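You operate a simulated robot arm through the tools that you are given. There is no shell and no other tool. Be economical: measure what you need, move in short steps, check, and stop when the job is done.

You run a simulated robot arm. Do the job below in one go: nothing can be reset, and whatever is moved stays where it is left.

Task
Turn the can in the tester plus to plus and test it again.
Fine: it tests at a safe 12 V; switch off whenever the clamp moves, and at the end; the can ends clamped; leave the dial.
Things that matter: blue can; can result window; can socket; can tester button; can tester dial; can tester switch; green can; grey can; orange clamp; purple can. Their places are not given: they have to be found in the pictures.

It is judged by the outcome, as a careful person would: the job done as asked, and still so three seconds after it is handed in. It fails if anything else is knocked over, pushed out of place, dropped, spilled or broken.

Robot
A 6-joint arm with a two-finger parallel gripper, fixed in place. Base frame: the origin is at the foot of the arm, x ahead of it, y to its left, z up; the work surface is at about z = 0.004. Lengths are in m, angles in rad, forces in N, time in s.
With the tool pointing down near the work surface it reaches from about 0.14 to 0.58 m from the base axis. Its first joint turns from -1.152 to 1.152 rad. Payload 2.1 kg.
Tool frame: the origin (TCP) lies between the finger pads and is the grasp point; the fingertips stand 0.03 m ahead of it; z points along the fingers, y is the line along which they close. Largest opening 0.094 m; finger width 0.028, thickness 0.01; the body of the gripper, 0.05 by 0.096 m, starts 0.055 m behind the TCP.
Orientation is that of the tool frame in the base frame, as a unit quaternion [w, x, y, z]. With the fingers straight down and closing along the base's y, the tool's x points along the base's -x, its y along +y and its z along -z.

Tools
- The arm moves only by the tool play_rows. Its argument "increments" is a list of rows, each a list of 7 numbers: the finger opening in m, from 0 to 0.094, then the shift along the base's x, y, z in units of 400 mm (1.0 is 400 mm), then the turn, a rotation vector about the base's x, y, z in units of 180 degrees (1.0 is 180 degrees). In form: [[claw, x, y, z, ax, ay, az], ...]. A call has 1 to 10 rows; each row is the pose to reach, as a shift and turn from the pose commanded when the call began. A call with a number of a shift or a turn outside -1 to 1 is refused whole. Rows are played at 5 a second. More than 0.05 m and 0.15 rad between two rows, or a gripper value outside its range, and nothing of the call is played. A pose out of reach is approached as far as the arm can. The call stops where the force on the tool passes 40 N (or 10 N more than at its start, if that is more) or the arm is blocked; 0.2 s more then pass. Each finger travels about 0.072 m/s and halts on what it meets, pressing with about 40 N; the grip force reading is that of the motor and also rises with nothing between the fingers. The clock runs only during rows and for 0.2 s after the last one: add rows that repeat a pose to give the fingers time. It gives the time, the measured TCP pose, the force on the tool (base axes), the opening and the grip force at its end, in the units of the frame above (readings bear some noise), with the torque about the TCP (base axes, N m) and any sound that the robot's microphone picked up, and new pictures: "views" is both (left out), scene, wrist or none.
- Cameras (640 x 400 px; columns grow to the right, rows downward): "scene" is fixed at [0.0579, -0.363, 0.5098]; the picture's right is [0.78, -0.63, 0.00], its down [-0.28, -0.35, -0.89] and it looks along [0.56, 0.69, -0.45] (base axes); focal length 214 px, centre (320, 200). "wrist" rides on the gripper at [0.076, 0.014, -0.102] in the tool frame; the picture's right is [-0.18, 0.98, 0.00], its down [-0.75, -0.14, -0.64] and it looks along [-0.63, -0.12, 0.77] (tool axes); focal length 243 px, centre (320, 200).
- locate(camera, pixels): for up to 12 pixels [column, row] of the newest picture of that camera ("zoom" is the newest enlarged one), the place [x, y, z] in the base frame of the surface seen there, good to about 0.002 m, but the place of the scene camera against the robot may be out by one fixed shift of up to 0.018 m in any direction. It takes no simulated time.
- enlarge(camera, box): a new picture of the part [left, top, right, bottom] of that camera's present view, enlarged. It takes no simulated time.
- sign_off(): hands the job in; it is judged then, once.

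Work in short steps. Measure before you move; look again where a grasp or a placing could have gone wrong, and mend it. You have 80 turns and 200 pictures in all, those below and enlarged ones among them. Open the gripper and draw the arm clear of the work before you hand the job in, unless the task says otherwise; then end with one line.

The tools are called by a JSON object that holds its "op" and its "data". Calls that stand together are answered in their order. play_rows: Moves the arm, as the interface text tells. Its arguments: {"type":"object","properties":{"increments":{"type":"array","items":{"type":"array","items":{"type":"number"}}},"views":{"type":"string","enum":["both","scene","wrist","none"]}},"required":["increments"]} The other tools are called the same way: locate (camera, pixels) gives the place of the surface under pixels of a picture; enlarge (camera, box) takes an enlarged picture of a part of a camera's view; sign_off () hands the job in.

At the start:

```text
time_s: 0.0
position: [0.2749, -0.0761, 0.4652]
tcp_rot: [0.001, -0.001, 1.0, 0.001]
ft_force: [0.3, -0.1, 0.0]
wrist_torque: [0.0, 0.02, 0.03]
finger_gap: 0.0941
grasp_force: 0.1
```

scene: 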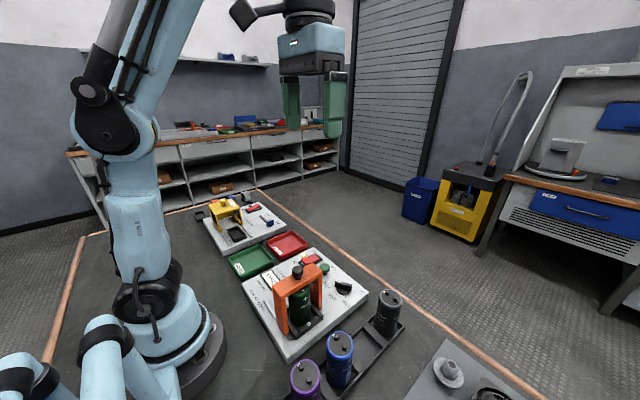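
wrist: 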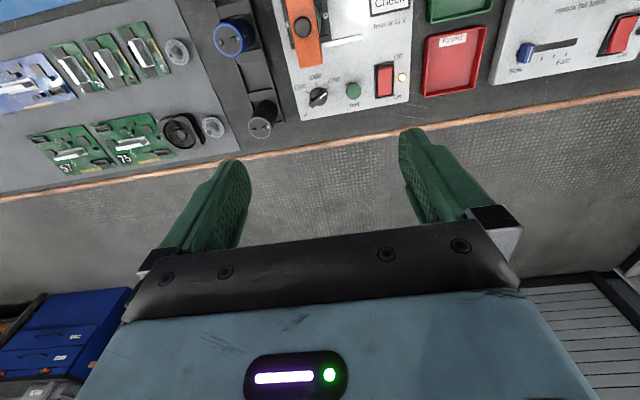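

The tester with the orange clamp and green can is around scene (305,295). I enlarge it in both views to read the labels.

{"op": "enlarge", "data": {"camera": "scene", "box": [230, 235, 410, 375]}}

{"op": "enlarge", "data": {"camera": "wrist", "box": [190, 0, 430, 150]}}

```text
2.86 times, centred on (320, 305) of scene
```

zoom: 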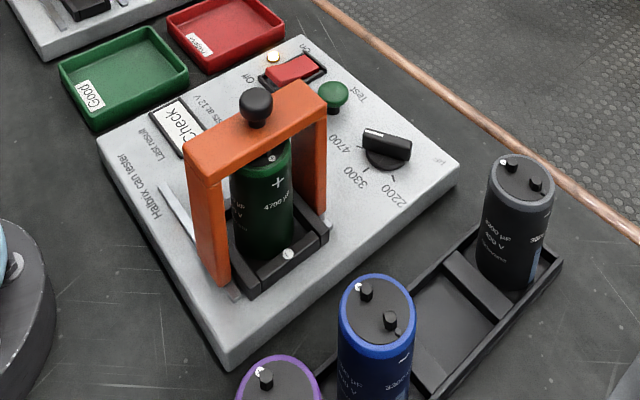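

```text
2.67 times, centred on (310, 75) of wrist
```

zoom: 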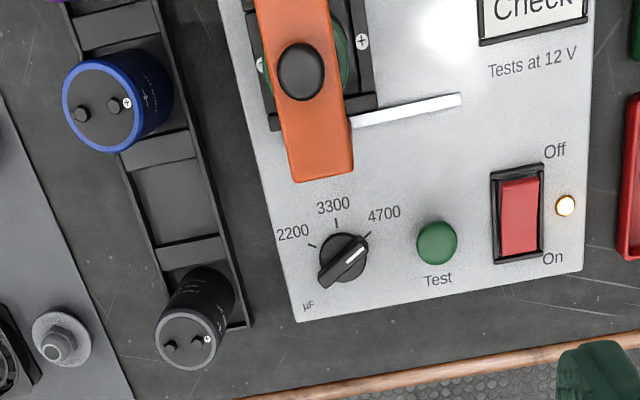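

The power switch rocker appears ON (lamp lit). I measure the key features in the scene and wrist pictures.

{"op": "locate", "data": {"camera": "wrist", "pixels": [[303, 27], [305, 60], [340, 41], [353, 90], [385, 72], [387, 92], [318, 97], [385, 10], [402, 77], [230, 40], [258, 128]]}}

{"op": "locate", "data": {"camera": "scene", "pixels": [[302, 264], [280, 284], [318, 262], [324, 262], [314, 253], [308, 257], [340, 281], [306, 279], [293, 311], [322, 293], [280, 296], [338, 279]]}}

```text
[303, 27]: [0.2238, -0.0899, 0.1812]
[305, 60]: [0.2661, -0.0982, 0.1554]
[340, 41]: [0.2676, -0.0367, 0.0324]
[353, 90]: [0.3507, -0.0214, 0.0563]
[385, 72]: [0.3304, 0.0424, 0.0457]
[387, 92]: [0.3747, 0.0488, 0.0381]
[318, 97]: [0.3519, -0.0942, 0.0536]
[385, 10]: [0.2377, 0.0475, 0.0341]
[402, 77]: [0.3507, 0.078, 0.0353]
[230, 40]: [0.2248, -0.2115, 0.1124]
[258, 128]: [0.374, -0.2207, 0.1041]
```

```text
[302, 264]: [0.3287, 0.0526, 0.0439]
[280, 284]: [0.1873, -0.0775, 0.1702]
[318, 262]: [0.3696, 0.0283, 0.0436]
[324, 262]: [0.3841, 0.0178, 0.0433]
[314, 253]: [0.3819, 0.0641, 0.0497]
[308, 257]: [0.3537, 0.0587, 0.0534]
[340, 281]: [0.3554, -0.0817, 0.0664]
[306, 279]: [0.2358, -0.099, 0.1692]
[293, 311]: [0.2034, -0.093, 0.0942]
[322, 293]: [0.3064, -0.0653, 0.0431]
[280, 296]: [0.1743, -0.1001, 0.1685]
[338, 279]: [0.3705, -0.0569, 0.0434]
```

I move the hand back and down a bit for a closer look at the clamp and can.

{"op": "play_rows", "data": {"increments": [[0.094, -0.1, 0, -0.05, 0, 0, 0], [0.094, -0.2, 0, -0.1, 0, 0, 0], [0.094, -0.25, 0, -0.2, 0, 0, 0], [0.094, -0.25, 0, -0.25, 0, 0, 0], [0.094, -0.25, 0, -0.25, 0, 0, 0]], "views": "both"}}

```text
time_s: 1.2
position: [0.1746, -0.0764, 0.3657]
tcp_rot: [0.0, 0.0, 1.0, 0.0]
ft_force: [-1.1, -0.6, -0.1]
wrist_torque: [0.02, 0.01, 0.02]
finger_gap: 0.0939
grasp_force: 0.0
```

scene: 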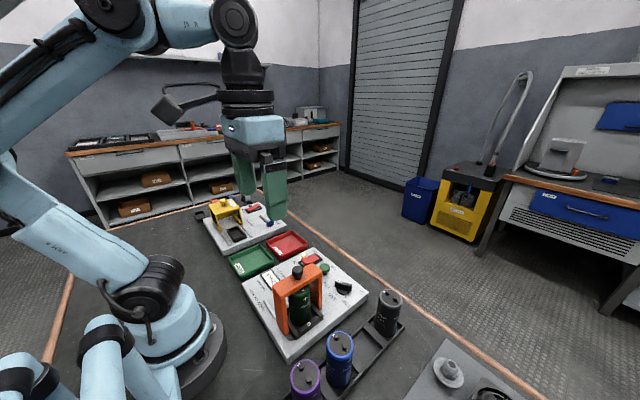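
wrist: 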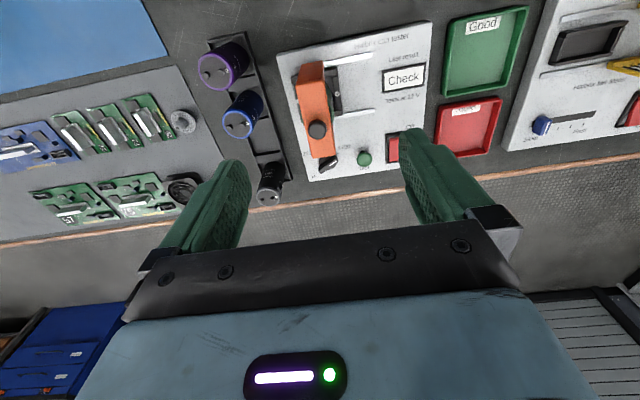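

{"op": "enlarge", "data": {"camera": "wrist", "box": [265, 15, 445, 195]}}

{"op": "enlarge", "data": {"camera": "scene", "box": [260, 255, 350, 345]}}

```text
2.22 times, centred on (355, 105) of wrist
```

zoom: 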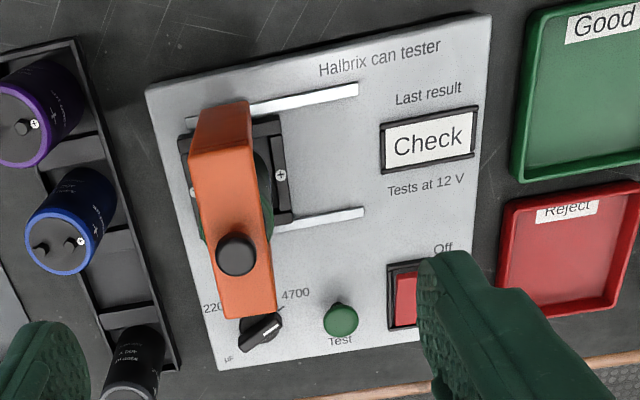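

```text
4.44 times, centred on (305, 300) of scene
```

zoom: 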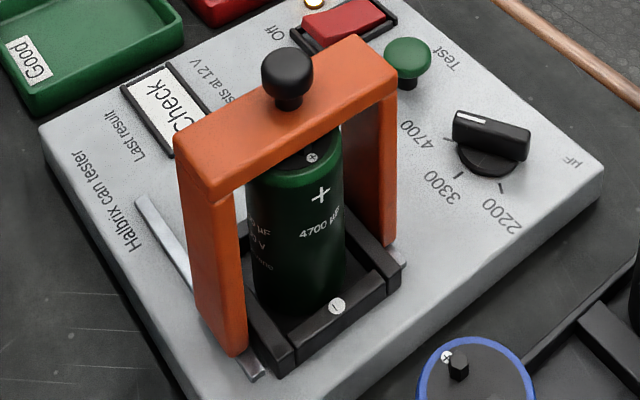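

The clamp is an orange arch on two rails running along about +y; the can's + faces the socket's − mark. I measure clamp, rails, socket marks and controls with the wrist camera.

{"op": "locate", "data": {"camera": "wrist", "pixels": [[318, 127], [305, 70], [320, 68], [331, 153], [316, 155], [337, 93], [370, 55], [373, 110], [364, 157], [392, 145], [311, 120], [325, 100]]}}

{"op": "locate", "data": {"camera": "zoom", "pixels": [[312, 157], [337, 305], [288, 65], [210, 180], [235, 345], [140, 200], [255, 375], [400, 250], [360, 45], [405, 50], [330, 28], [375, 17]]}}

```text
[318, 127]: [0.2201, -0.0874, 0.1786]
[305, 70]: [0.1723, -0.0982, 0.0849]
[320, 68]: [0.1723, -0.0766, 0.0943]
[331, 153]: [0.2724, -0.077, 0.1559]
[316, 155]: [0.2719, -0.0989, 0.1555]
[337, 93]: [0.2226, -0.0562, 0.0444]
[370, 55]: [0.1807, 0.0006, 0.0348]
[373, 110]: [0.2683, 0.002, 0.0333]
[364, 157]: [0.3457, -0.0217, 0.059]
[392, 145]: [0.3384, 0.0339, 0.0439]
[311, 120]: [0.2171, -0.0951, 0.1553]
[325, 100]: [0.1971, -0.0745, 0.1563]
```

```text
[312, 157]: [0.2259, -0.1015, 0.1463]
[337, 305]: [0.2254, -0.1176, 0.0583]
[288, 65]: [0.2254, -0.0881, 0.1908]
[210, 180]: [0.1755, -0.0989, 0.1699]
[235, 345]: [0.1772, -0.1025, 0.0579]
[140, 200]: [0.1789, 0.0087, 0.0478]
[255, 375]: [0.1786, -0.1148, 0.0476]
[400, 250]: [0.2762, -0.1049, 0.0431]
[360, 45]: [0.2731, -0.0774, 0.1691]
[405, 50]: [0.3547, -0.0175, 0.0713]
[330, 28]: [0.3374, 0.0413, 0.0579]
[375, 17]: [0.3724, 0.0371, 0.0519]
```

Scene camera is offset about +0.013 in z. The tester is aligned with the base; first I go above the switch with fingers closed and take a look before pressing its Off end.

{"op": "play_rows", "data": {"increments": [[0.06, 0.06, 0.04, -0.06, 0, 0, 0], [0.04, 0.12, 0.08, -0.12, 0, 0, 0], [0.02, 0.18, 0.12, -0.18, 0, 0, 0], [0.0, 0.24, 0.16, -0.24, 0, 0, 0], [0.0, 0.3, 0.21, -0.3, 0, 0, 0], [0.0, 0.35, 0.26, -0.36, 0, 0, 0], [0.0, 0.4, 0.29, -0.41, 0, 0, 0], [0.0, 0.4, 0.29, -0.41, 0, 0, 0]], "views": "both"}}

```text
time_s: 3.0
position: [0.3363, 0.041, 0.1991]
tcp_rot: [0.0, 0.001, 1.0, 0.001]
ft_force: [-0.3, -0.6, 0.7]
wrist_torque: [-0.02, -0.04, -0.01]
finger_gap: 0.0
grasp_force: 33.4
```

scene: 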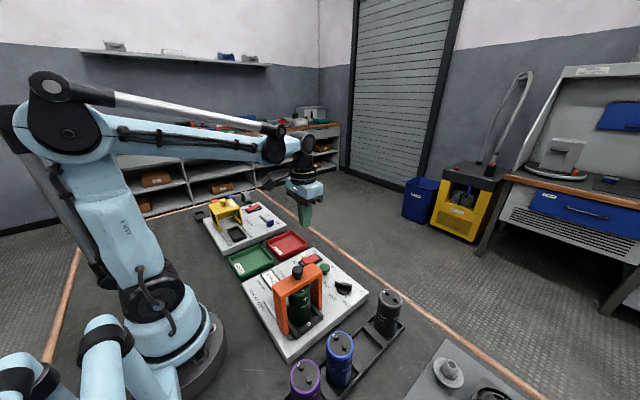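
wrist: 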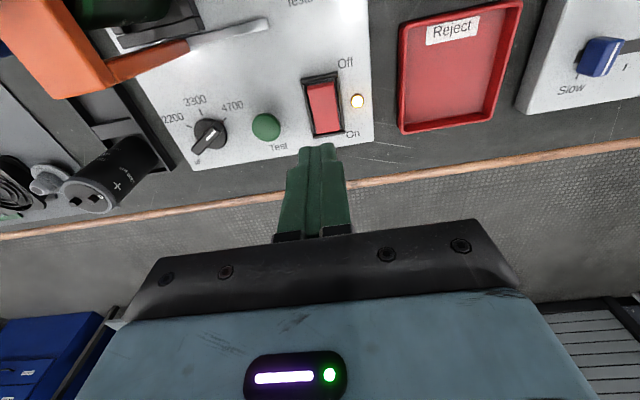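

The switch is clear in the wrist view: rocker from (321,82) to (328,134), test button (266,125). I measure them.

{"op": "locate", "data": {"camera": "wrist", "pixels": [[319, 75], [321, 86], [324, 105], [328, 130], [311, 105], [337, 105], [330, 136], [266, 122], [266, 135], [255, 127], [358, 101], [208, 134]]}}

{"op": "enlarge", "data": {"camera": "wrist", "box": [180, 50, 380, 175]}}

```text
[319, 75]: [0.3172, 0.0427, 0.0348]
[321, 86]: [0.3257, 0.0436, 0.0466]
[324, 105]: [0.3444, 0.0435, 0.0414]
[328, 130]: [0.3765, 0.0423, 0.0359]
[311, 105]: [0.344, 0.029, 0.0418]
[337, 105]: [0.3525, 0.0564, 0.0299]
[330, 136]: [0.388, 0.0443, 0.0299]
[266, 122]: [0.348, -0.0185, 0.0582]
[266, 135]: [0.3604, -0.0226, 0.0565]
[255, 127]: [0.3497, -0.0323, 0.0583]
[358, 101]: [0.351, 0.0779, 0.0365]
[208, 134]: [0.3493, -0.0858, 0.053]
```

```text
3.20 times, centred on (280, 112) of wrist
```

zoom: 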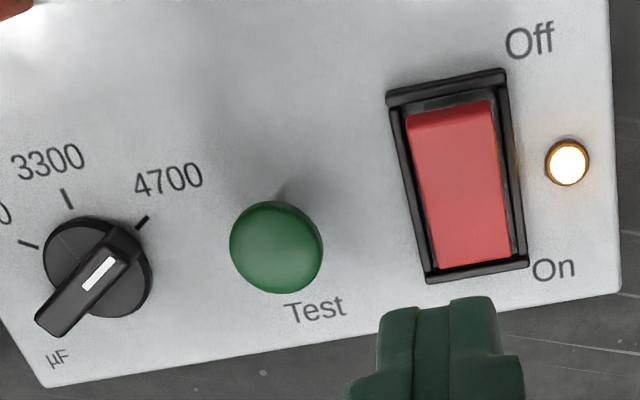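

Rocker centre (0.351, 0.043); its raised Off end is near x=0.33, z=0.047. I press there.

{"op": "play_rows", "data": {"increments": [[0.0, 0, 0.005, -0.1, 0, 0, 0], [0.0, 0, 0.005, -0.2, 0, 0, 0], [0.0, 0, 0.005, -0.28, 0, 0, 0], [0.0, 0, 0.005, -0.305, 0, 0, 0], [0.0, 0, 0.005, -0.318, 0, 0, 0], [0.0, 0, 0.005, -0.33, 0, 0, 0], [0.0, 0, 0.005, -0.33, 0, 0, 0], [0, 0, 0.005, -0.25, 0, 0, 0], [0, 0, 0.005, -0.15, 0, 0, 0], [0, 0, 0.005, -0.05, 0, 0, 0]], "views": "wrist"}}

```text
time_s: 4.4
position: [0.3333, 0.0392, 0.0723]
tcp_rot: [-0.002, 0.0, 1.0, -0.001]
ft_force: [-0.4, 0.5, 11.9]
wrist_torque: [0.04, -0.11, -0.05]
finger_gap: 0.0001
grasp_force: 33.1
heard: click
stopped in row 6: the force on the tool passed its limit (the readings are from after the stop); the commanded pose is now the measured one
```

wrist: 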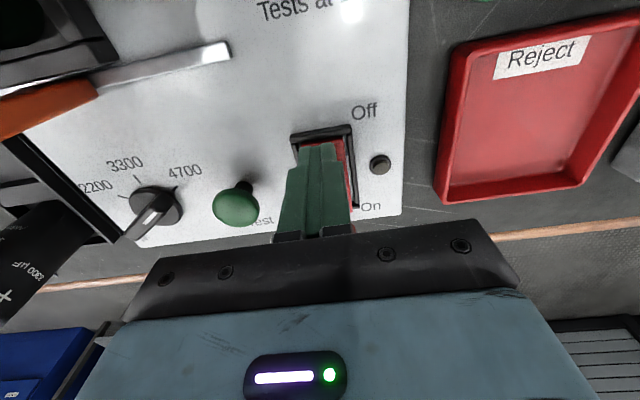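

Click heard and lamp is off. I rise, open the fingers, and go above the clamp's knob at about (0.2215, −0.0875).

{"op": "play_rows", "data": {"increments": [[0.0, 0, 0, 0.1, 0, 0, 0], [0.01, 0, 0, 0.2, 0, 0, 0], [0.03, 0, 0, 0.3, 0, 0, 0], [0.05, 0, 0, 0.4, 0, 0, 0], [0.05, -0.07, -0.08, 0.42, 0, 0, 0], [0.05, -0.14, -0.16, 0.42, 0, 0, 0], [0.05, -0.21, -0.24, 0.42, 0, 0, 0], [0.05, -0.28, -0.317, 0.42, 0, 0, 0], [0.05, -0.28, -0.317, 0.42, 0, 0, 0]], "views": "both"}}

```text
time_s: 6.4
position: [0.2215, -0.0879, 0.2429]
tcp_rot: [-0.003, -0.001, 1.0, -0.001]
ft_force: [0.2, -0.3, 0.0]
wrist_torque: [-0.02, 0.03, 0.0]
finger_gap: 0.0501
grasp_force: 0.1
```

scene: 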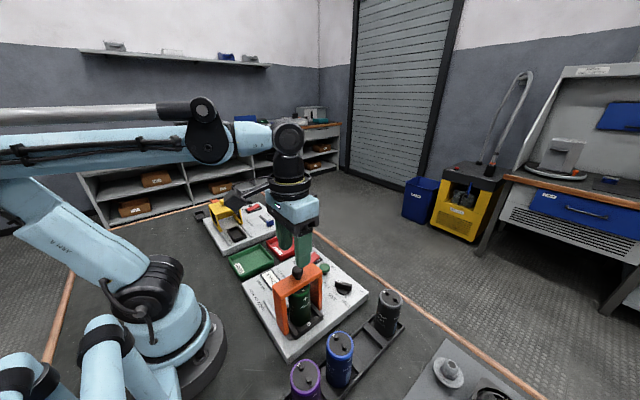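
wrist: 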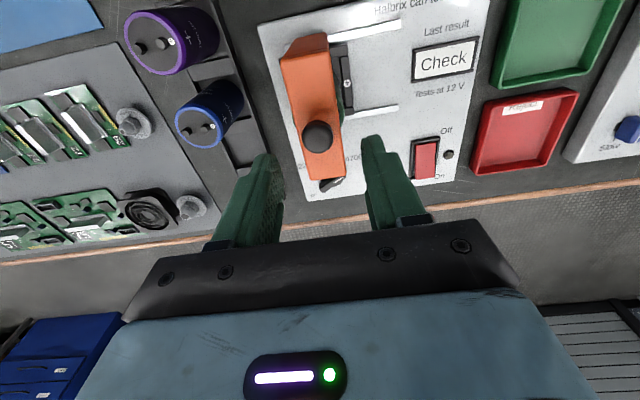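

Fingers straddle the knob. I descend so the tips are 6 mm below the bar's top and close on bar/knob.

{"op": "play_rows", "data": {"increments": [[0.05, 0, 0, -0.08, 0, 0, 0], [0.05, 0, 0, -0.157, 0, 0, 0], [0.05, 0, 0, -0.157, 0, 0, 0], [0.03, 0, 0, -0.157, 0, 0, 0], [0.015, 0, 0, -0.157, 0, 0, 0], [0.01, 0, 0, -0.157, 0, 0, 0], [0.01, 0, 0, -0.157, 0, 0, 0]], "views": "wrist"}}

```text
time_s: 8.0
position: [0.223, -0.0866, 0.178]
tcp_rot: [-0.003, 0.0, 1.0, -0.002]
ft_force: [4.1, 1.7, -18.7]
wrist_torque: [0.39, 0.45, 0.09]
finger_gap: 0.0361
grasp_force: 44.7
```

wrist: 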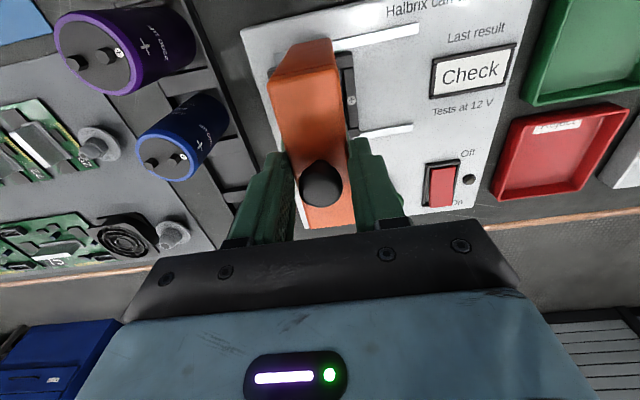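

Gripped at 36 mm (the bar). I try sliding the clamp along the rails in +y, gently at first.

{"op": "play_rows", "data": {"increments": [[0.01, 0, 0.02, 0, 0, 0, 0], [0.01, 0, 0.04, 0, 0, 0, 0], [0.01, 0, 0.06, 0, 0, 0, 0], [0.01, 0, 0.06, 0, 0, 0, 0]], "views": "wrist"}}

```text
time_s: 9.0
position: [0.2234, -0.063, 0.1776]
tcp_rot: [-0.001, 0.0, 1.0, -0.001]
ft_force: [4.0, -1.7, 24.3]
wrist_torque: [-0.02, -0.63, 0.3]
finger_gap: 0.0356
grasp_force: 44.7
```

wrist: 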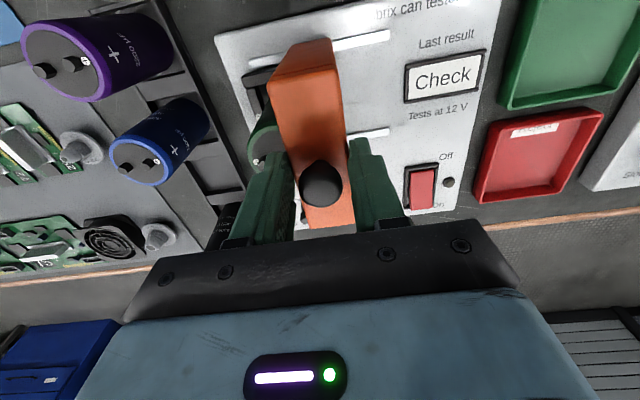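

It slides. I continue towards the rail ends.

{"op": "play_rows", "data": {"increments": [[0.01, 0, 0.03, 0, 0, 0, 0], [0.01, 0, 0.06, 0, 0, 0, 0], [0.01, 0, 0.09, 0, 0, 0, 0], [0.01, 0, 0.115, 0, 0, 0, 0], [0.01, 0, 0.115, 0, 0, 0, 0]], "views": "wrist"}}

```text
time_s: 10.0
position: [0.2214, -0.0232, 0.1762]
tcp_rot: [0.001, 0.0, 1.0, -0.007]
ft_force: [-1.5, -0.9, 1.1]
wrist_torque: [-0.08, -0.29, 0.17]
finger_gap: 0.0356
grasp_force: 45.0
stopped in row 4: the force on the tool passed its limit (the readings are from after the stop); the commanded pose is now the measured one
```

wrist: 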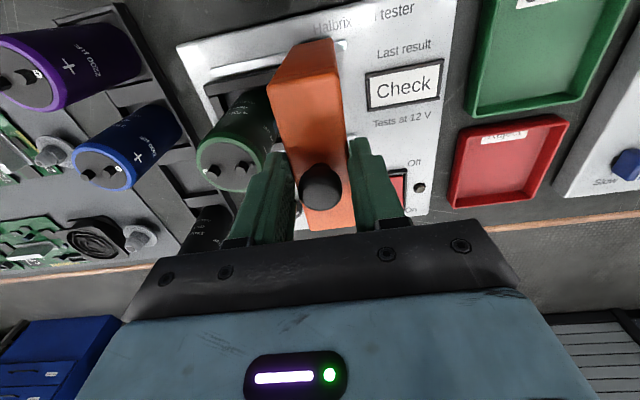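

The clamp hit its end stop (moved 65 mm), uncovering the can. I release slightly and rise, then look.

{"op": "play_rows", "data": {"increments": [[0.046, 0, 0, 0, 0, 0, 0], [0.046, 0, 0, 0, 0, 0, 0], [0.046, 0, 0, 0.05, 0, 0, 0], [0.046, 0, 0, 0.15, 0, 0, 0], [0.06, 0, -0.05, 0.25, 0, 0, 0], [0.08, -0.03, -0.1, 0.35, 0, 0, 0], [0.094, -0.06, -0.16, 0.42, 0, 0, 0], [0.094, -0.06, -0.16, 0.42, 0, 0, 0]], "views": "both"}}

```text
time_s: 11.8
position: [0.1976, -0.0872, 0.3453]
tcp_rot: [0.0, 0.0, 1.0, -0.007]
ft_force: [0.7, 0.2, 0.6]
wrist_torque: [0.02, 0.0, -0.04]
finger_gap: 0.0939
grasp_force: 0.0
```

scene: 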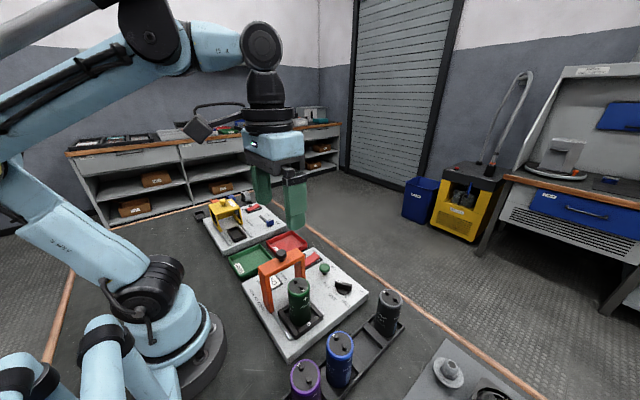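
wrist: 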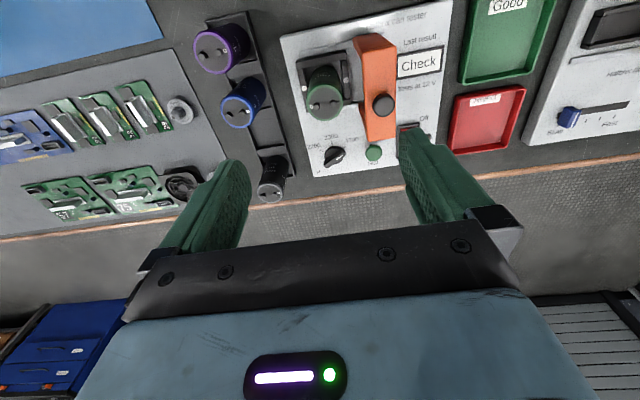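

The can is uncovered. I enlarge both views to measure the can and socket.

{"op": "enlarge", "data": {"camera": "scene", "box": [250, 240, 350, 340]}}

{"op": "enlarge", "data": {"camera": "wrist", "box": [280, 30, 424, 120]}}

```text
4.00 times, centred on (300, 290) of scene
```

zoom: 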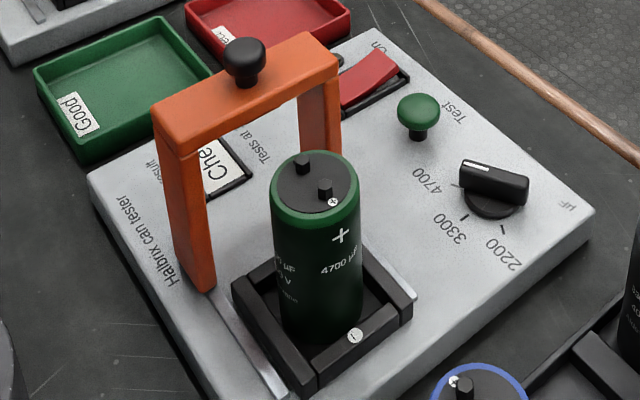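

```text
4.44 times, centred on (352, 75) of wrist
```

zoom: 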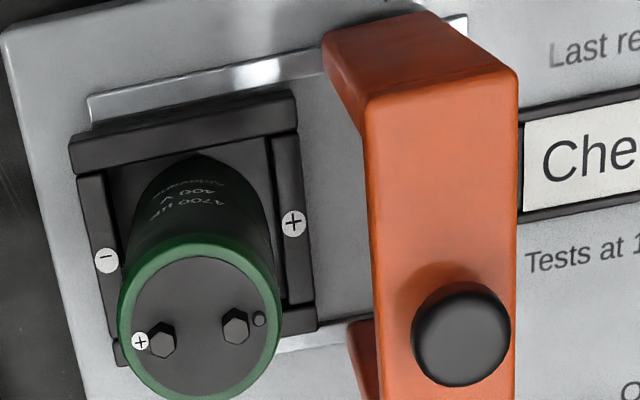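

I measure the can's top rim and socket marks.

{"op": "locate", "data": {"camera": "zoom", "pixels": [[122, 310], [278, 310], [192, 248], [198, 330], [140, 341], [235, 325], [293, 222], [107, 260], [185, 150], [205, 308], [375, 150], [505, 150]]}}

```text
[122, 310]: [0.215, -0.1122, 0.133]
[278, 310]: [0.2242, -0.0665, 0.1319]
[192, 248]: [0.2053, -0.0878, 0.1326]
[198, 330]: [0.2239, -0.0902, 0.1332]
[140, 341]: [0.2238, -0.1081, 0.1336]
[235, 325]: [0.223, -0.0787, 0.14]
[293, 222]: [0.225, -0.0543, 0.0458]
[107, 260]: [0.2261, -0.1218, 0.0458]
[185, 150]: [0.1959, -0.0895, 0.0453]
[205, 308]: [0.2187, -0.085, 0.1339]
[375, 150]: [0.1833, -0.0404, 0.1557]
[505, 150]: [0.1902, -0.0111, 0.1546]
```

Can: axis about (0.2255, −0.0885), radius ~0.023, top 0.133, its + on the −y side. I turn the hand +70° (so the later 180° turn is symmetric for the wrist) and come above the can.

{"op": "play_rows", "data": {"increments": [[0.08, 0.01, 0, -0.03, 0, 0, 0.043], [0.08, 0.02, 0, -0.06, 0, 0, 0.086], [0.08, 0.03, 0, -0.09, 0, 0, 0.13], [0.08, 0.04, 0, -0.12, 0, 0, 0.173], [0.08, 0.05, -0.003, -0.15, 0, 0, 0.216], [0.08, 0.06, -0.003, -0.18, 0, 0, 0.26], [0.08, 0.07, -0.003, -0.21, 0, 0, 0.303], [0.08, 0.07, -0.003, -0.24, 0, 0, 0.346], [0.08, 0.07, -0.003, -0.263, 0, 0, 0.389], [0.08, 0.07, -0.003, -0.263, 0, 0, 0.389]], "views": "both"}}

```text
time_s: 14.0
position: [0.2248, -0.0883, 0.2382]
tcp_rot: [0.004, -0.575, 0.818, -0.006]
ft_force: [-0.1, -0.4, 0.4]
wrist_torque: [0.0, 0.0, 0.04]
finger_gap: 0.08
grasp_force: 0.1
```

scene: 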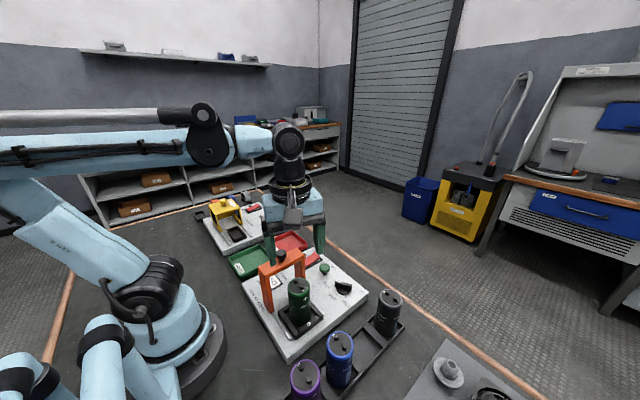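
wrist: 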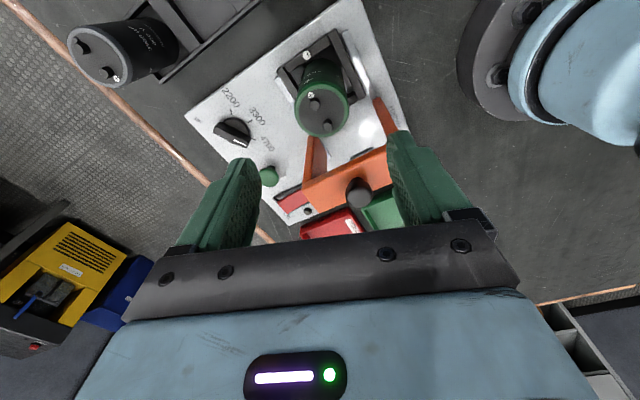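

Aligned above the can. I descend to TCP z≈0.12 and close on the can.

{"op": "play_rows", "data": {"increments": [[0.08, 0, 0, -0.1, 0, 0, 0], [0.08, 0, 0, -0.2, 0, 0, 0], [0.08, 0.001, 0, -0.26, 0, 0, 0], [0.08, 0.001, 0, -0.295, 0, 0, 0], [0.065, 0.001, 0, -0.295, 0, 0, 0], [0.05, 0.001, 0, -0.295, 0, 0, 0], [0.04, 0.001, 0, -0.295, 0, 0, 0], [0.03, 0.001, 0, -0.295, 0, 0, 0], [0.03, 0.001, 0, -0.295, 0, 0, 0]], "views": "both"}}

```text
time_s: 16.0
position: [0.2276, -0.0876, 0.1208]
tcp_rot: [0.004, -0.574, 0.819, -0.007]
ft_force: [-0.5, 0.8, -0.6]
wrist_torque: [0.04, 0.05, 0.0]
finger_gap: 0.0471
grasp_force: 39.8
```

scene: 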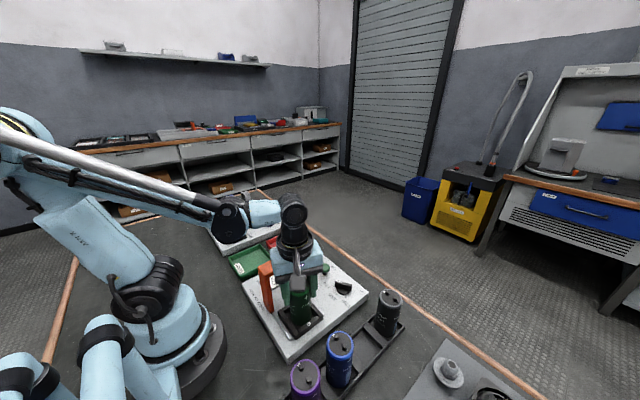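
wrist: 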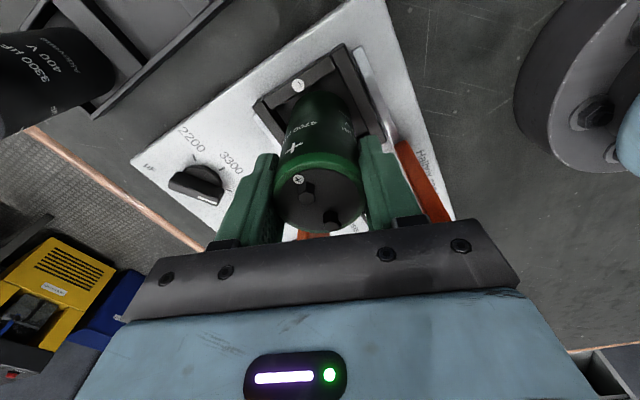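

Can gripped (47 mm). I lift it clear and start turning by −180° in steps.

{"op": "play_rows", "data": {"increments": [[0.03, 0, 0, 0.06, 0, 0, 0], [0.03, 0, 0, 0.14, 0, 0, 0], [0.03, 0, 0, 0.25, 0, 0, 0], [0.03, 0, 0, 0.25, 0, 0, -0.045], [0.03, 0, 0, 0.25, 0, 0, -0.09], [0.03, 0, 0, 0.25, 0, 0, -0.135], [0.03, 0, 0, 0.25, 0, 0, -0.18], [0.03, 0, 0, 0.25, 0, 0, -0.225], [0.03, 0, 0, 0.25, 0, 0, -0.27], [0.03, 0, 0, 0.25, 0, 0, -0.315]], "views": "both"}}

```text
time_s: 18.2
position: [0.226, -0.0885, 0.2207]
tcp_rot: [0.001, -0.115, 0.993, -0.007]
ft_force: [0.6, -1.2, -0.8]
wrist_torque: [0.03, 0.02, 0.0]
finger_gap: 0.0301
grasp_force: 0.1
```

scene: 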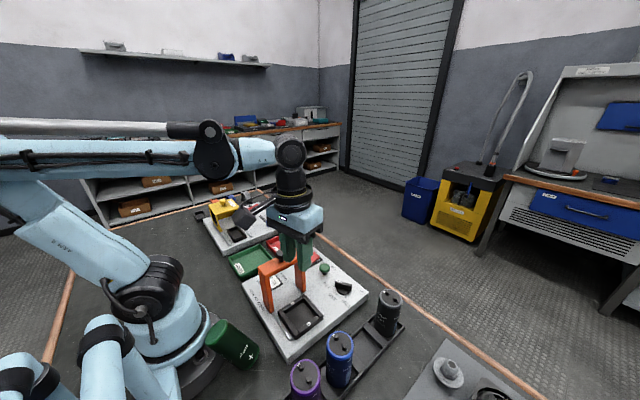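
wrist: 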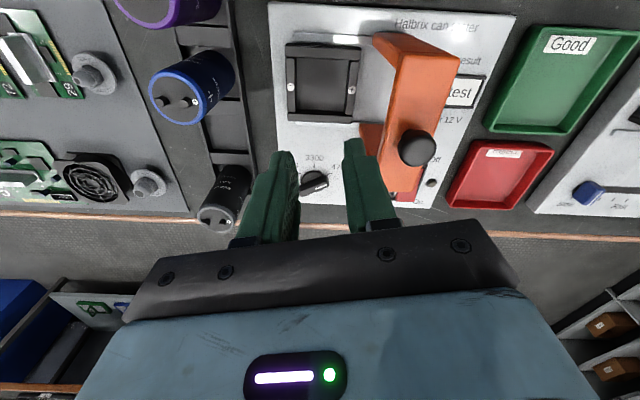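

The can slipped out and lies near the robot's foot at scene (233,343). I look closely before recovering it.

{"op": "enlarge", "data": {"camera": "scene", "box": [150, 290, 310, 390]}}

{"op": "locate", "data": {"camera": "scene", "pixels": [[210, 333], [222, 330], [238, 340], [250, 350], [257, 345], [246, 364], [230, 335], [240, 350], [225, 345], [215, 340], [228, 322], [213, 347]]}}

```text
4.00 times, centred on (230, 340) of scene
```

zoom: 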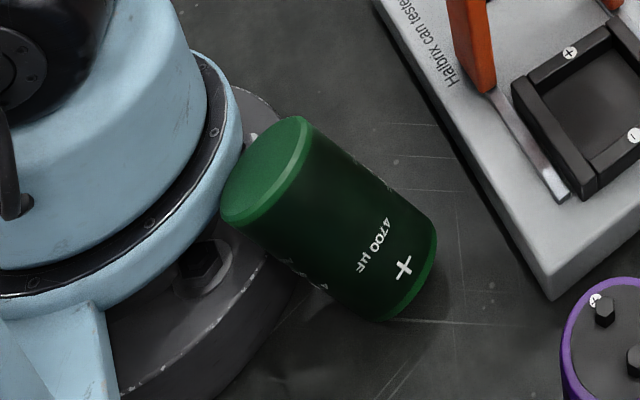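

```text
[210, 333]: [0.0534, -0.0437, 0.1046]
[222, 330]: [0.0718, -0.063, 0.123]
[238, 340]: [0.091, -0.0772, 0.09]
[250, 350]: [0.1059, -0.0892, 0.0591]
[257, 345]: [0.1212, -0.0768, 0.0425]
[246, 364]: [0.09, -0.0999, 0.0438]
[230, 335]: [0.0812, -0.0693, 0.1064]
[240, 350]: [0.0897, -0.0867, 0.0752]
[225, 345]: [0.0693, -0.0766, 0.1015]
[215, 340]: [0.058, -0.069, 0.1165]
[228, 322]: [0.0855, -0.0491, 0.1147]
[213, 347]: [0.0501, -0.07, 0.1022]
```

The can is upside down, leaning on the robot's foot, with its axis tilted ~34° from vertical towards direction (−0.79, 0.61). I plan to grasp it with the hand tilted inward; first I yaw the hand to that radial direction and move a little closer, staying high.

{"op": "play_rows", "data": {"increments": [[0.04, -0.02, -0.01, 0.03, 0, 0, -0.04], [0.05, -0.05, -0.015, 0.06, 0, 0, -0.08], [0.06, -0.08, -0.02, 0.08, 0, 0, -0.12], [0.07, -0.11, -0.025, 0.08, 0, 0, -0.16], [0.08, -0.14, -0.03, 0.08, 0, 0, -0.2], [0.09, -0.17, -0.035, 0.08, 0, 0, -0.24], [0.094, -0.2, -0.04, 0.08, 0, 0, -0.283], [0.094, -0.2, -0.04, 0.08, 0, 0, -0.283]], "views": "scene"}}

{"op": "play_rows", "data": {"increments": [[0.094, 0, 0, 0, 0.027, 0.035, 0], [0.094, 0, 0, 0, 0.054, 0.07, 0], [0.094, 0, 0, 0, 0.081, 0.105, 0], [0.094, 0, 0, 0, 0.108, 0.14, 0], [0.094, 0, 0, 0, 0.135, 0.175, 0], [0.094, 0, 0, 0, 0.135, 0.175, 0]], "views": "both"}}

```text
time_s: 20.0
position: [0.147, -0.1046, 0.2512]
tcp_rot: [-0.002, 0.324, 0.946, -0.007]
ft_force: [-0.4, -0.2, -0.1]
wrist_torque: [0.0, 0.02, 0.01]
finger_gap: 0.0939
grasp_force: 0.1
```

scene: 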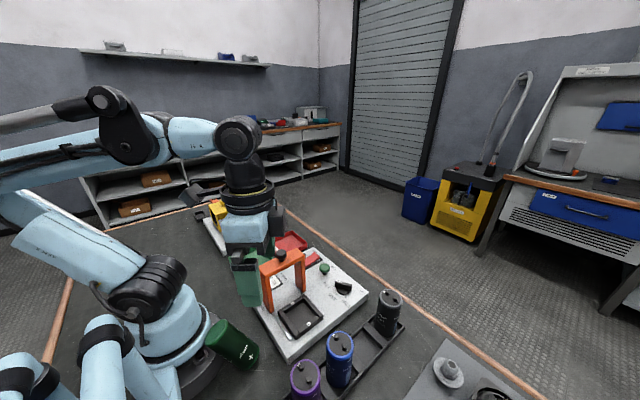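

```text
time_s: 21.4
position: [0.1467, -0.1051, 0.253]
tcp_rot: [-0.208, 0.313, 0.924, 0.064]
ft_force: [0.3, 0.4, -1.3]
wrist_torque: [-0.01, 0.02, -0.01]
finger_gap: 0.094
grasp_force: 0.1
out of reach, approached as far as the arm can: row 4, 5, 6
```

scene: 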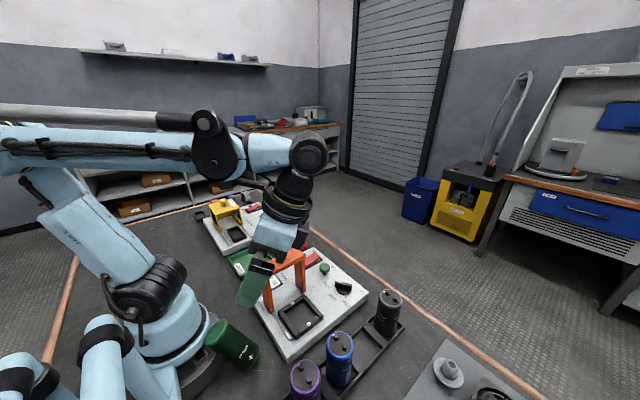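
wrist: 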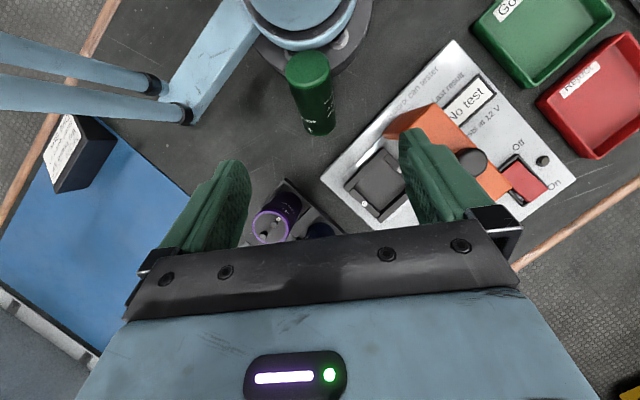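

Pitch limit gives about 25° tilt here, but the wrist view sees the can well (310,92). I measure it and its surroundings.

{"op": "enlarge", "data": {"camera": "wrist", "box": [210, 0, 402, 160]}}

{"op": "locate", "data": {"camera": "wrist", "pixels": [[306, 70], [309, 90], [315, 115], [318, 130], [288, 72], [328, 70], [298, 110], [333, 105], [345, 60], [270, 65], [268, 225], [250, 120]]}}

```text
2.50 times, centred on (306, 80) of wrist
```

zoom: 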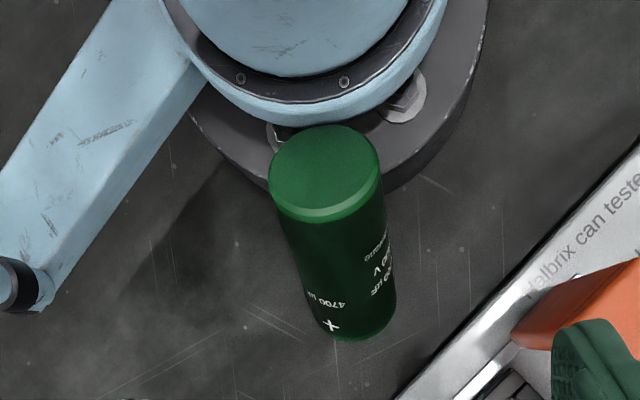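

```text
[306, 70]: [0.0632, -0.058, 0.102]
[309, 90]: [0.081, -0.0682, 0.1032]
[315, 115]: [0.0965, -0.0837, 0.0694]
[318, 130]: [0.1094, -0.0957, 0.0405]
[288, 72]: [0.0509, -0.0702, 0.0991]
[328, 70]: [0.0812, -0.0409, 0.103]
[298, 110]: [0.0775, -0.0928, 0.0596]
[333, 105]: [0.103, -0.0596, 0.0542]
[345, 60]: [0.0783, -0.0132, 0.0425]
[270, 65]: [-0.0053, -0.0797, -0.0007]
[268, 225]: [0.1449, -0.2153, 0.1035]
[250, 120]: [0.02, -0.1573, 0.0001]
```

I check the foot flange/ring geometry near the can and find free table area to the left of the robot (scene).

{"op": "locate", "data": {"camera": "zoom", "pixels": [[262, 172], [225, 145], [390, 182], [440, 150], [262, 115], [310, 118], [380, 98], [400, 120], [400, 165], [340, 80]]}}

{"op": "locate", "data": {"camera": "scene", "pixels": [[120, 250], [180, 240], [200, 280], [230, 300], [90, 300], [235, 265], [262, 245], [205, 215], [150, 225], [270, 385], [300, 375], [325, 390]]}}

```text
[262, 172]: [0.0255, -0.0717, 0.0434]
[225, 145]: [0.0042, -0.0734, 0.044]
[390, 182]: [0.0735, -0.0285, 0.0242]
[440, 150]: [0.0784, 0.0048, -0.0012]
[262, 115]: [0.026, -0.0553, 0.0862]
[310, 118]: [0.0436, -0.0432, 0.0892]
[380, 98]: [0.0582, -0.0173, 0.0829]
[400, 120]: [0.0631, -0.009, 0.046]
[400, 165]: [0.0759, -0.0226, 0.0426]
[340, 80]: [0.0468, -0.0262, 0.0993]
```

```text
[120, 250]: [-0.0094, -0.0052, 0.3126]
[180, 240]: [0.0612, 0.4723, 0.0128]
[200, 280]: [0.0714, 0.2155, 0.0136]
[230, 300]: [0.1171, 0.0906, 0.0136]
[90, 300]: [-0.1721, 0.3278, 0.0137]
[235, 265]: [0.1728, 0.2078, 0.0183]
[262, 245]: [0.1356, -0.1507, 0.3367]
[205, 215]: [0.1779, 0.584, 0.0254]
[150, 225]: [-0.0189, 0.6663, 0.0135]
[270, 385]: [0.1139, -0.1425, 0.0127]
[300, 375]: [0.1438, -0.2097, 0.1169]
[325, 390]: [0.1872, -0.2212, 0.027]
```

Flange radius is only ~0.08 (top 0.043), so a grasp at the can's middle (~(0.087,−0.0755,0.062)) with the tilted hand clears it. I move to a pre-grasp backed off from the can.

{"op": "play_rows", "data": {"increments": [[0.085, -0.02, 0.005, -0.05, 0, 0, -0.01], [0.085, -0.04, 0.01, -0.1, 0, 0, -0.02], [0.085, -0.06, 0.015, -0.16, 0, 0, -0.035], [0.085, -0.08, 0.02, -0.22, 0, 0, -0.035], [0.085, -0.095, 0.0215, -0.28, 0, 0, -0.035], [0.085, -0.0955, 0.0215, -0.32, 0, 0, -0.035], [0.085, -0.0955, 0.0215, -0.32, 0, 0, -0.035]], "views": "both"}}

```text
time_s: 23.0
position: [0.1077, -0.0952, 0.1267]
tcp_rot: [-0.205, 0.363, 0.906, 0.076]
ft_force: [0.3, -1.2, 0.0]
wrist_torque: [0.01, 0.0, -0.01]
finger_gap: 0.0851
grasp_force: 0.1
```

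scene: 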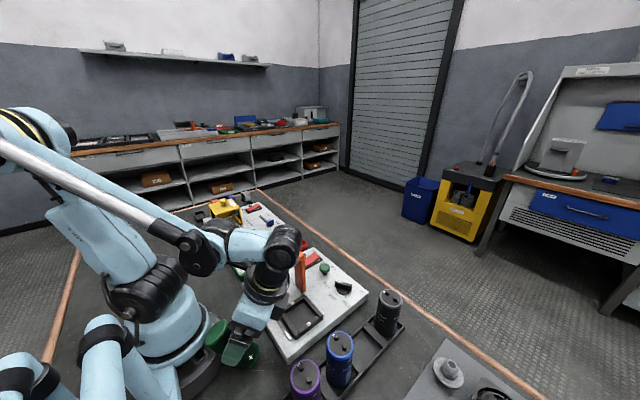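
wrist: 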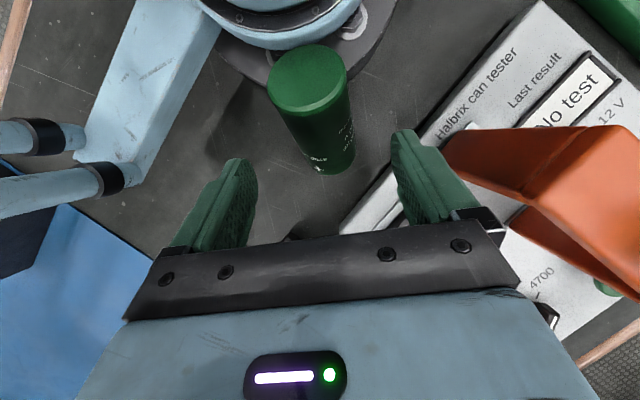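

Fingers straddle the can's direction. I re-measure the can from here.

{"op": "locate", "data": {"camera": "wrist", "pixels": [[308, 82], [272, 85], [344, 75], [312, 50], [314, 112], [325, 140], [335, 165], [290, 130], [350, 120], [300, 145], [355, 150]]}}

```text
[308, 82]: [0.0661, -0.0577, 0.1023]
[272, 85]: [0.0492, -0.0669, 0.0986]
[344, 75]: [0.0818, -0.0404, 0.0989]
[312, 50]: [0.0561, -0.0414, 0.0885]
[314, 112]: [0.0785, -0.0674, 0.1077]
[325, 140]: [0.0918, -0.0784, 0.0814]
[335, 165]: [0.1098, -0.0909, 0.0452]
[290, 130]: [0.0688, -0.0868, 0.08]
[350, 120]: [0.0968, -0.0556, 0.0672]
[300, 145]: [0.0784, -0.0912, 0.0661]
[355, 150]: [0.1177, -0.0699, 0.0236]
```

Can mid is about (0.087, −0.072, 0.06). I advance along the tool axis and close slowly.

{"op": "play_rows", "data": {"increments": [[0.085, -0.013, 0.014, -0.04, 0, 0, 0], [0.085, -0.026, 0.028, -0.08, 0, 0, 0], [0.085, -0.039, 0.043, -0.12, 0, 0, 0], [0.085, -0.052, 0.057, -0.162, 0, 0, 0], [0.085, -0.052, 0.057, -0.162, 0, 0, 0]], "views": "both"}}

```text
time_s: 24.2
position: [0.0871, -0.0717, 0.0597]
tcp_rot: [-0.205, 0.362, 0.906, 0.076]
ft_force: [-0.5, 0.2, -0.1]
wrist_torque: [0.04, -0.01, 0.01]
finger_gap: 0.0849
grasp_force: 0.0
```

scene: 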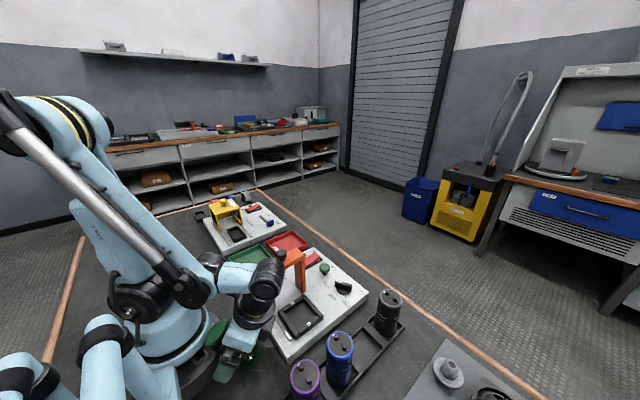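
wrist: 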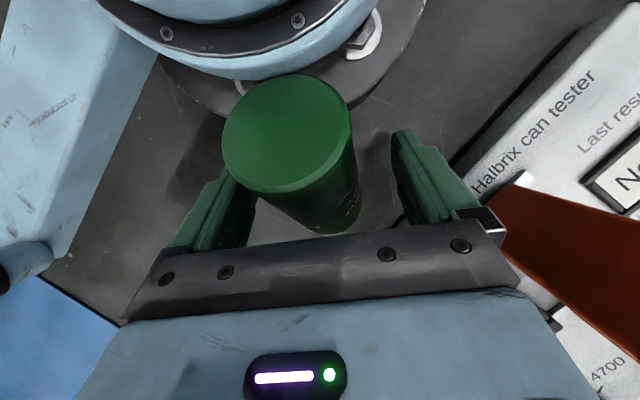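

No contact; the can lies between the fingers. I close.

{"op": "play_rows", "data": {"increments": [[0.075, 0, 0, 0, 0, 0, 0], [0.065, 0, 0, 0, 0, 0, 0], [0.058, 0, 0, 0, 0, 0, 0], [0.05, 0, 0, 0, 0, 0, 0], [0.04, 0, 0, 0, 0, 0, 0], [0.02, 0, 0, 0, 0, 0, 0], [0.0, 0, 0, 0, 0, 0, 0]], "views": "both"}}

```text
time_s: 25.8
position: [0.0872, -0.0724, 0.0594]
tcp_rot: [-0.204, 0.363, 0.906, 0.075]
ft_force: [1.4, 0.3, -0.2]
wrist_torque: [0.02, -0.07, 0.0]
finger_gap: 0.0512
grasp_force: 40.0
```

scene: 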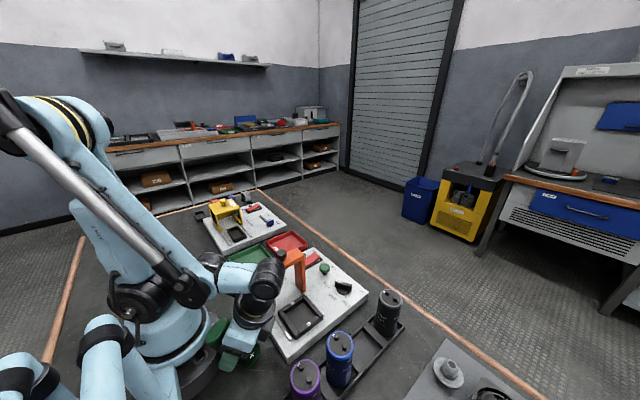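
wrist: 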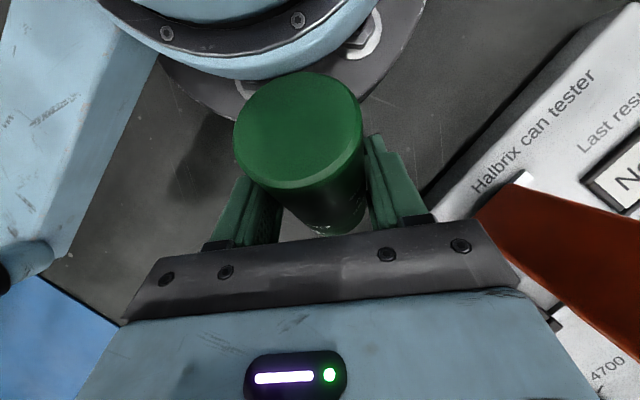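

Gripped (gap 0.051). I lift slowly, a couple of centimetres up and outward, and check that it holds.

{"op": "play_rows", "data": {"increments": [[0.0, 0.003, -0.003, 0.01, 0, 0, 0], [0.0, 0.006, -0.006, 0.02, 0, 0, 0], [0.0, 0.012, -0.011, 0.035, 0, 0, 0], [0.0, 0.018, -0.017, 0.05, 0, 0, 0], [0.0, 0.025, -0.022, 0.065, 0, 0, 0], [0.0, 0.03, -0.027, 0.08, 0, 0, 0], [0.0, 0.03, -0.027, 0.08, 0, 0, 0]], "views": "both"}}

```text
time_s: 27.4
position: [0.0999, -0.085, 0.0946]
tcp_rot: [-0.204, 0.363, 0.906, 0.076]
ft_force: [-0.4, -0.6, -2.1]
wrist_torque: [-0.04, -0.02, -0.01]
finger_gap: 0.0511
grasp_force: 40.3
```

scene: 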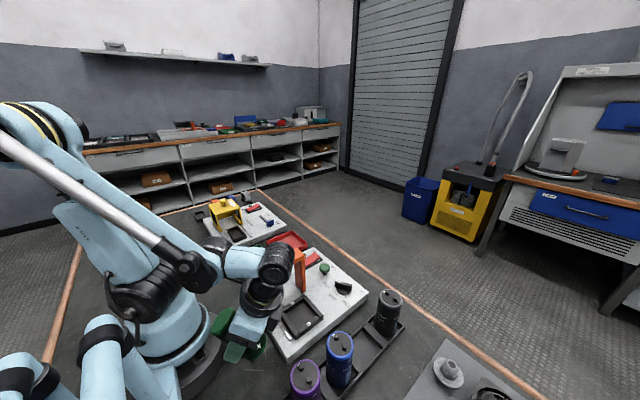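
wrist: 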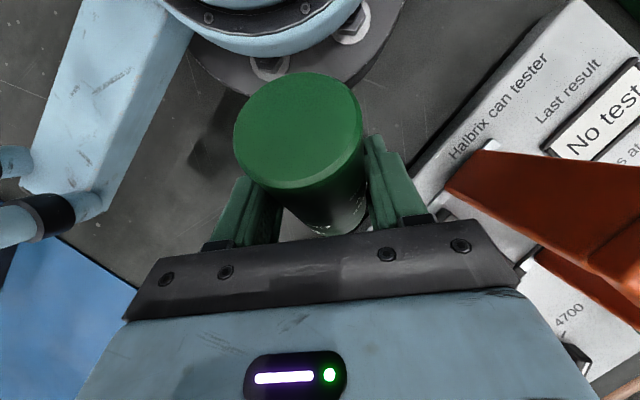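

It holds (about 2 N). Plan: lay it down on the free table at the robot's left, regrasp with a tilted hand so it can be stood upright, then place it. First I lift it higher.

{"op": "play_rows", "data": {"increments": [[0.0, 0.015, -0.012, 0.04, 0, 0, 0], [0.0, 0.035, -0.03, 0.1, 0, 0, 0], [0.0, 0.055, -0.047, 0.17, 0, 0, 0], [0.0, 0.075, -0.063, 0.24, 0, 0, 0], [0.0, 0.095, -0.08, 0.31, 0, 0, 0], [0.0, 0.115, -0.095, 0.37, 0, 0, 0], [0.0, 0.13, -0.108, 0.41, 0, 0, 0], [0.0, 0.13, -0.108, 0.41, 0, 0, 0]], "views": "both"}}

```text
time_s: 29.2
position: [0.1495, -0.1258, 0.255]
tcp_rot: [-0.204, 0.362, 0.906, 0.075]
ft_force: [0.2, 0.2, -3.4]
wrist_torque: [-0.02, 0.0, 0.0]
finger_gap: 0.051
grasp_force: 40.0
```

scene: 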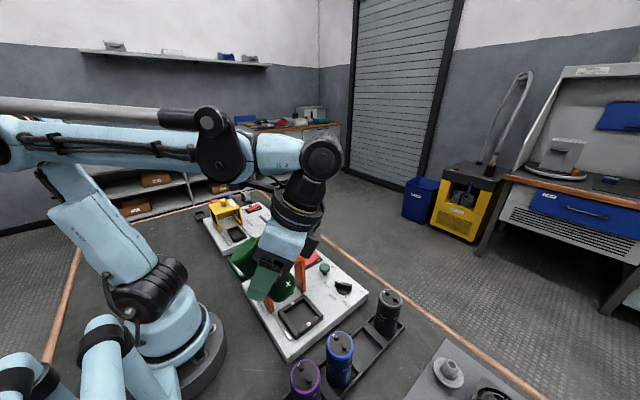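
wrist: 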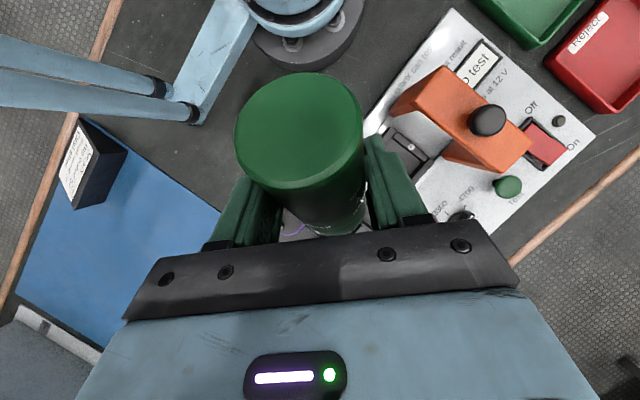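

I swing around towards the robot's left, raised a bit so it clears the clamp knob.

{"op": "play_rows", "data": {"increments": [[0.0, 0.035, 0.049, 0.04, 0, 0, 0.0389], [0.0, 0.0645, 0.101, 0.075, 0, 0, 0.0778], [0.0, 0.087, 0.156, 0.075, 0, 0, 0.1167], [0.0, 0.103, 0.213, 0.075, 0, 0, 0.1556], [0.0, 0.112, 0.272, 0.075, 0, 0, 0.1944], [0.0, 0.1135, 0.3315, 0.075, 0, 0, 0.2333], [0.0, 0.108, 0.391, 0.075, 0, 0, 0.2722], [0.0, 0.095, 0.449, 0.075, 0, 0, 0.3111], [0.0, 0.095, 0.449, 0.075, 0, 0, 0.3111]], "views": "scene"}}

```text
time_s: 31.2
position: [0.1877, 0.0517, 0.2845]
tcp_rot: [-0.216, -0.105, 0.97, -0.029]
ft_force: [-0.1, 0.7, -3.1]
wrist_torque: [0.0, 0.0, 0.02]
finger_gap: 0.051
grasp_force: 40.0
```

scene: 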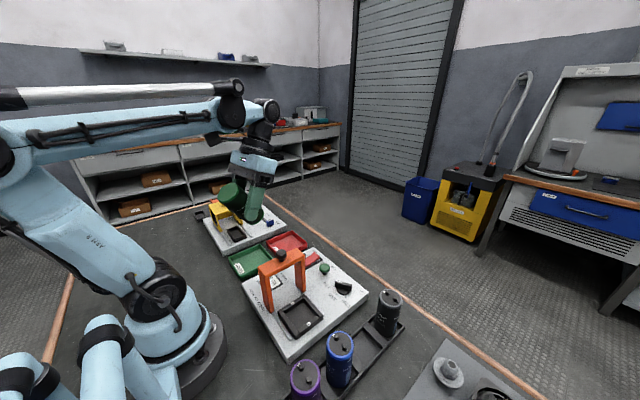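

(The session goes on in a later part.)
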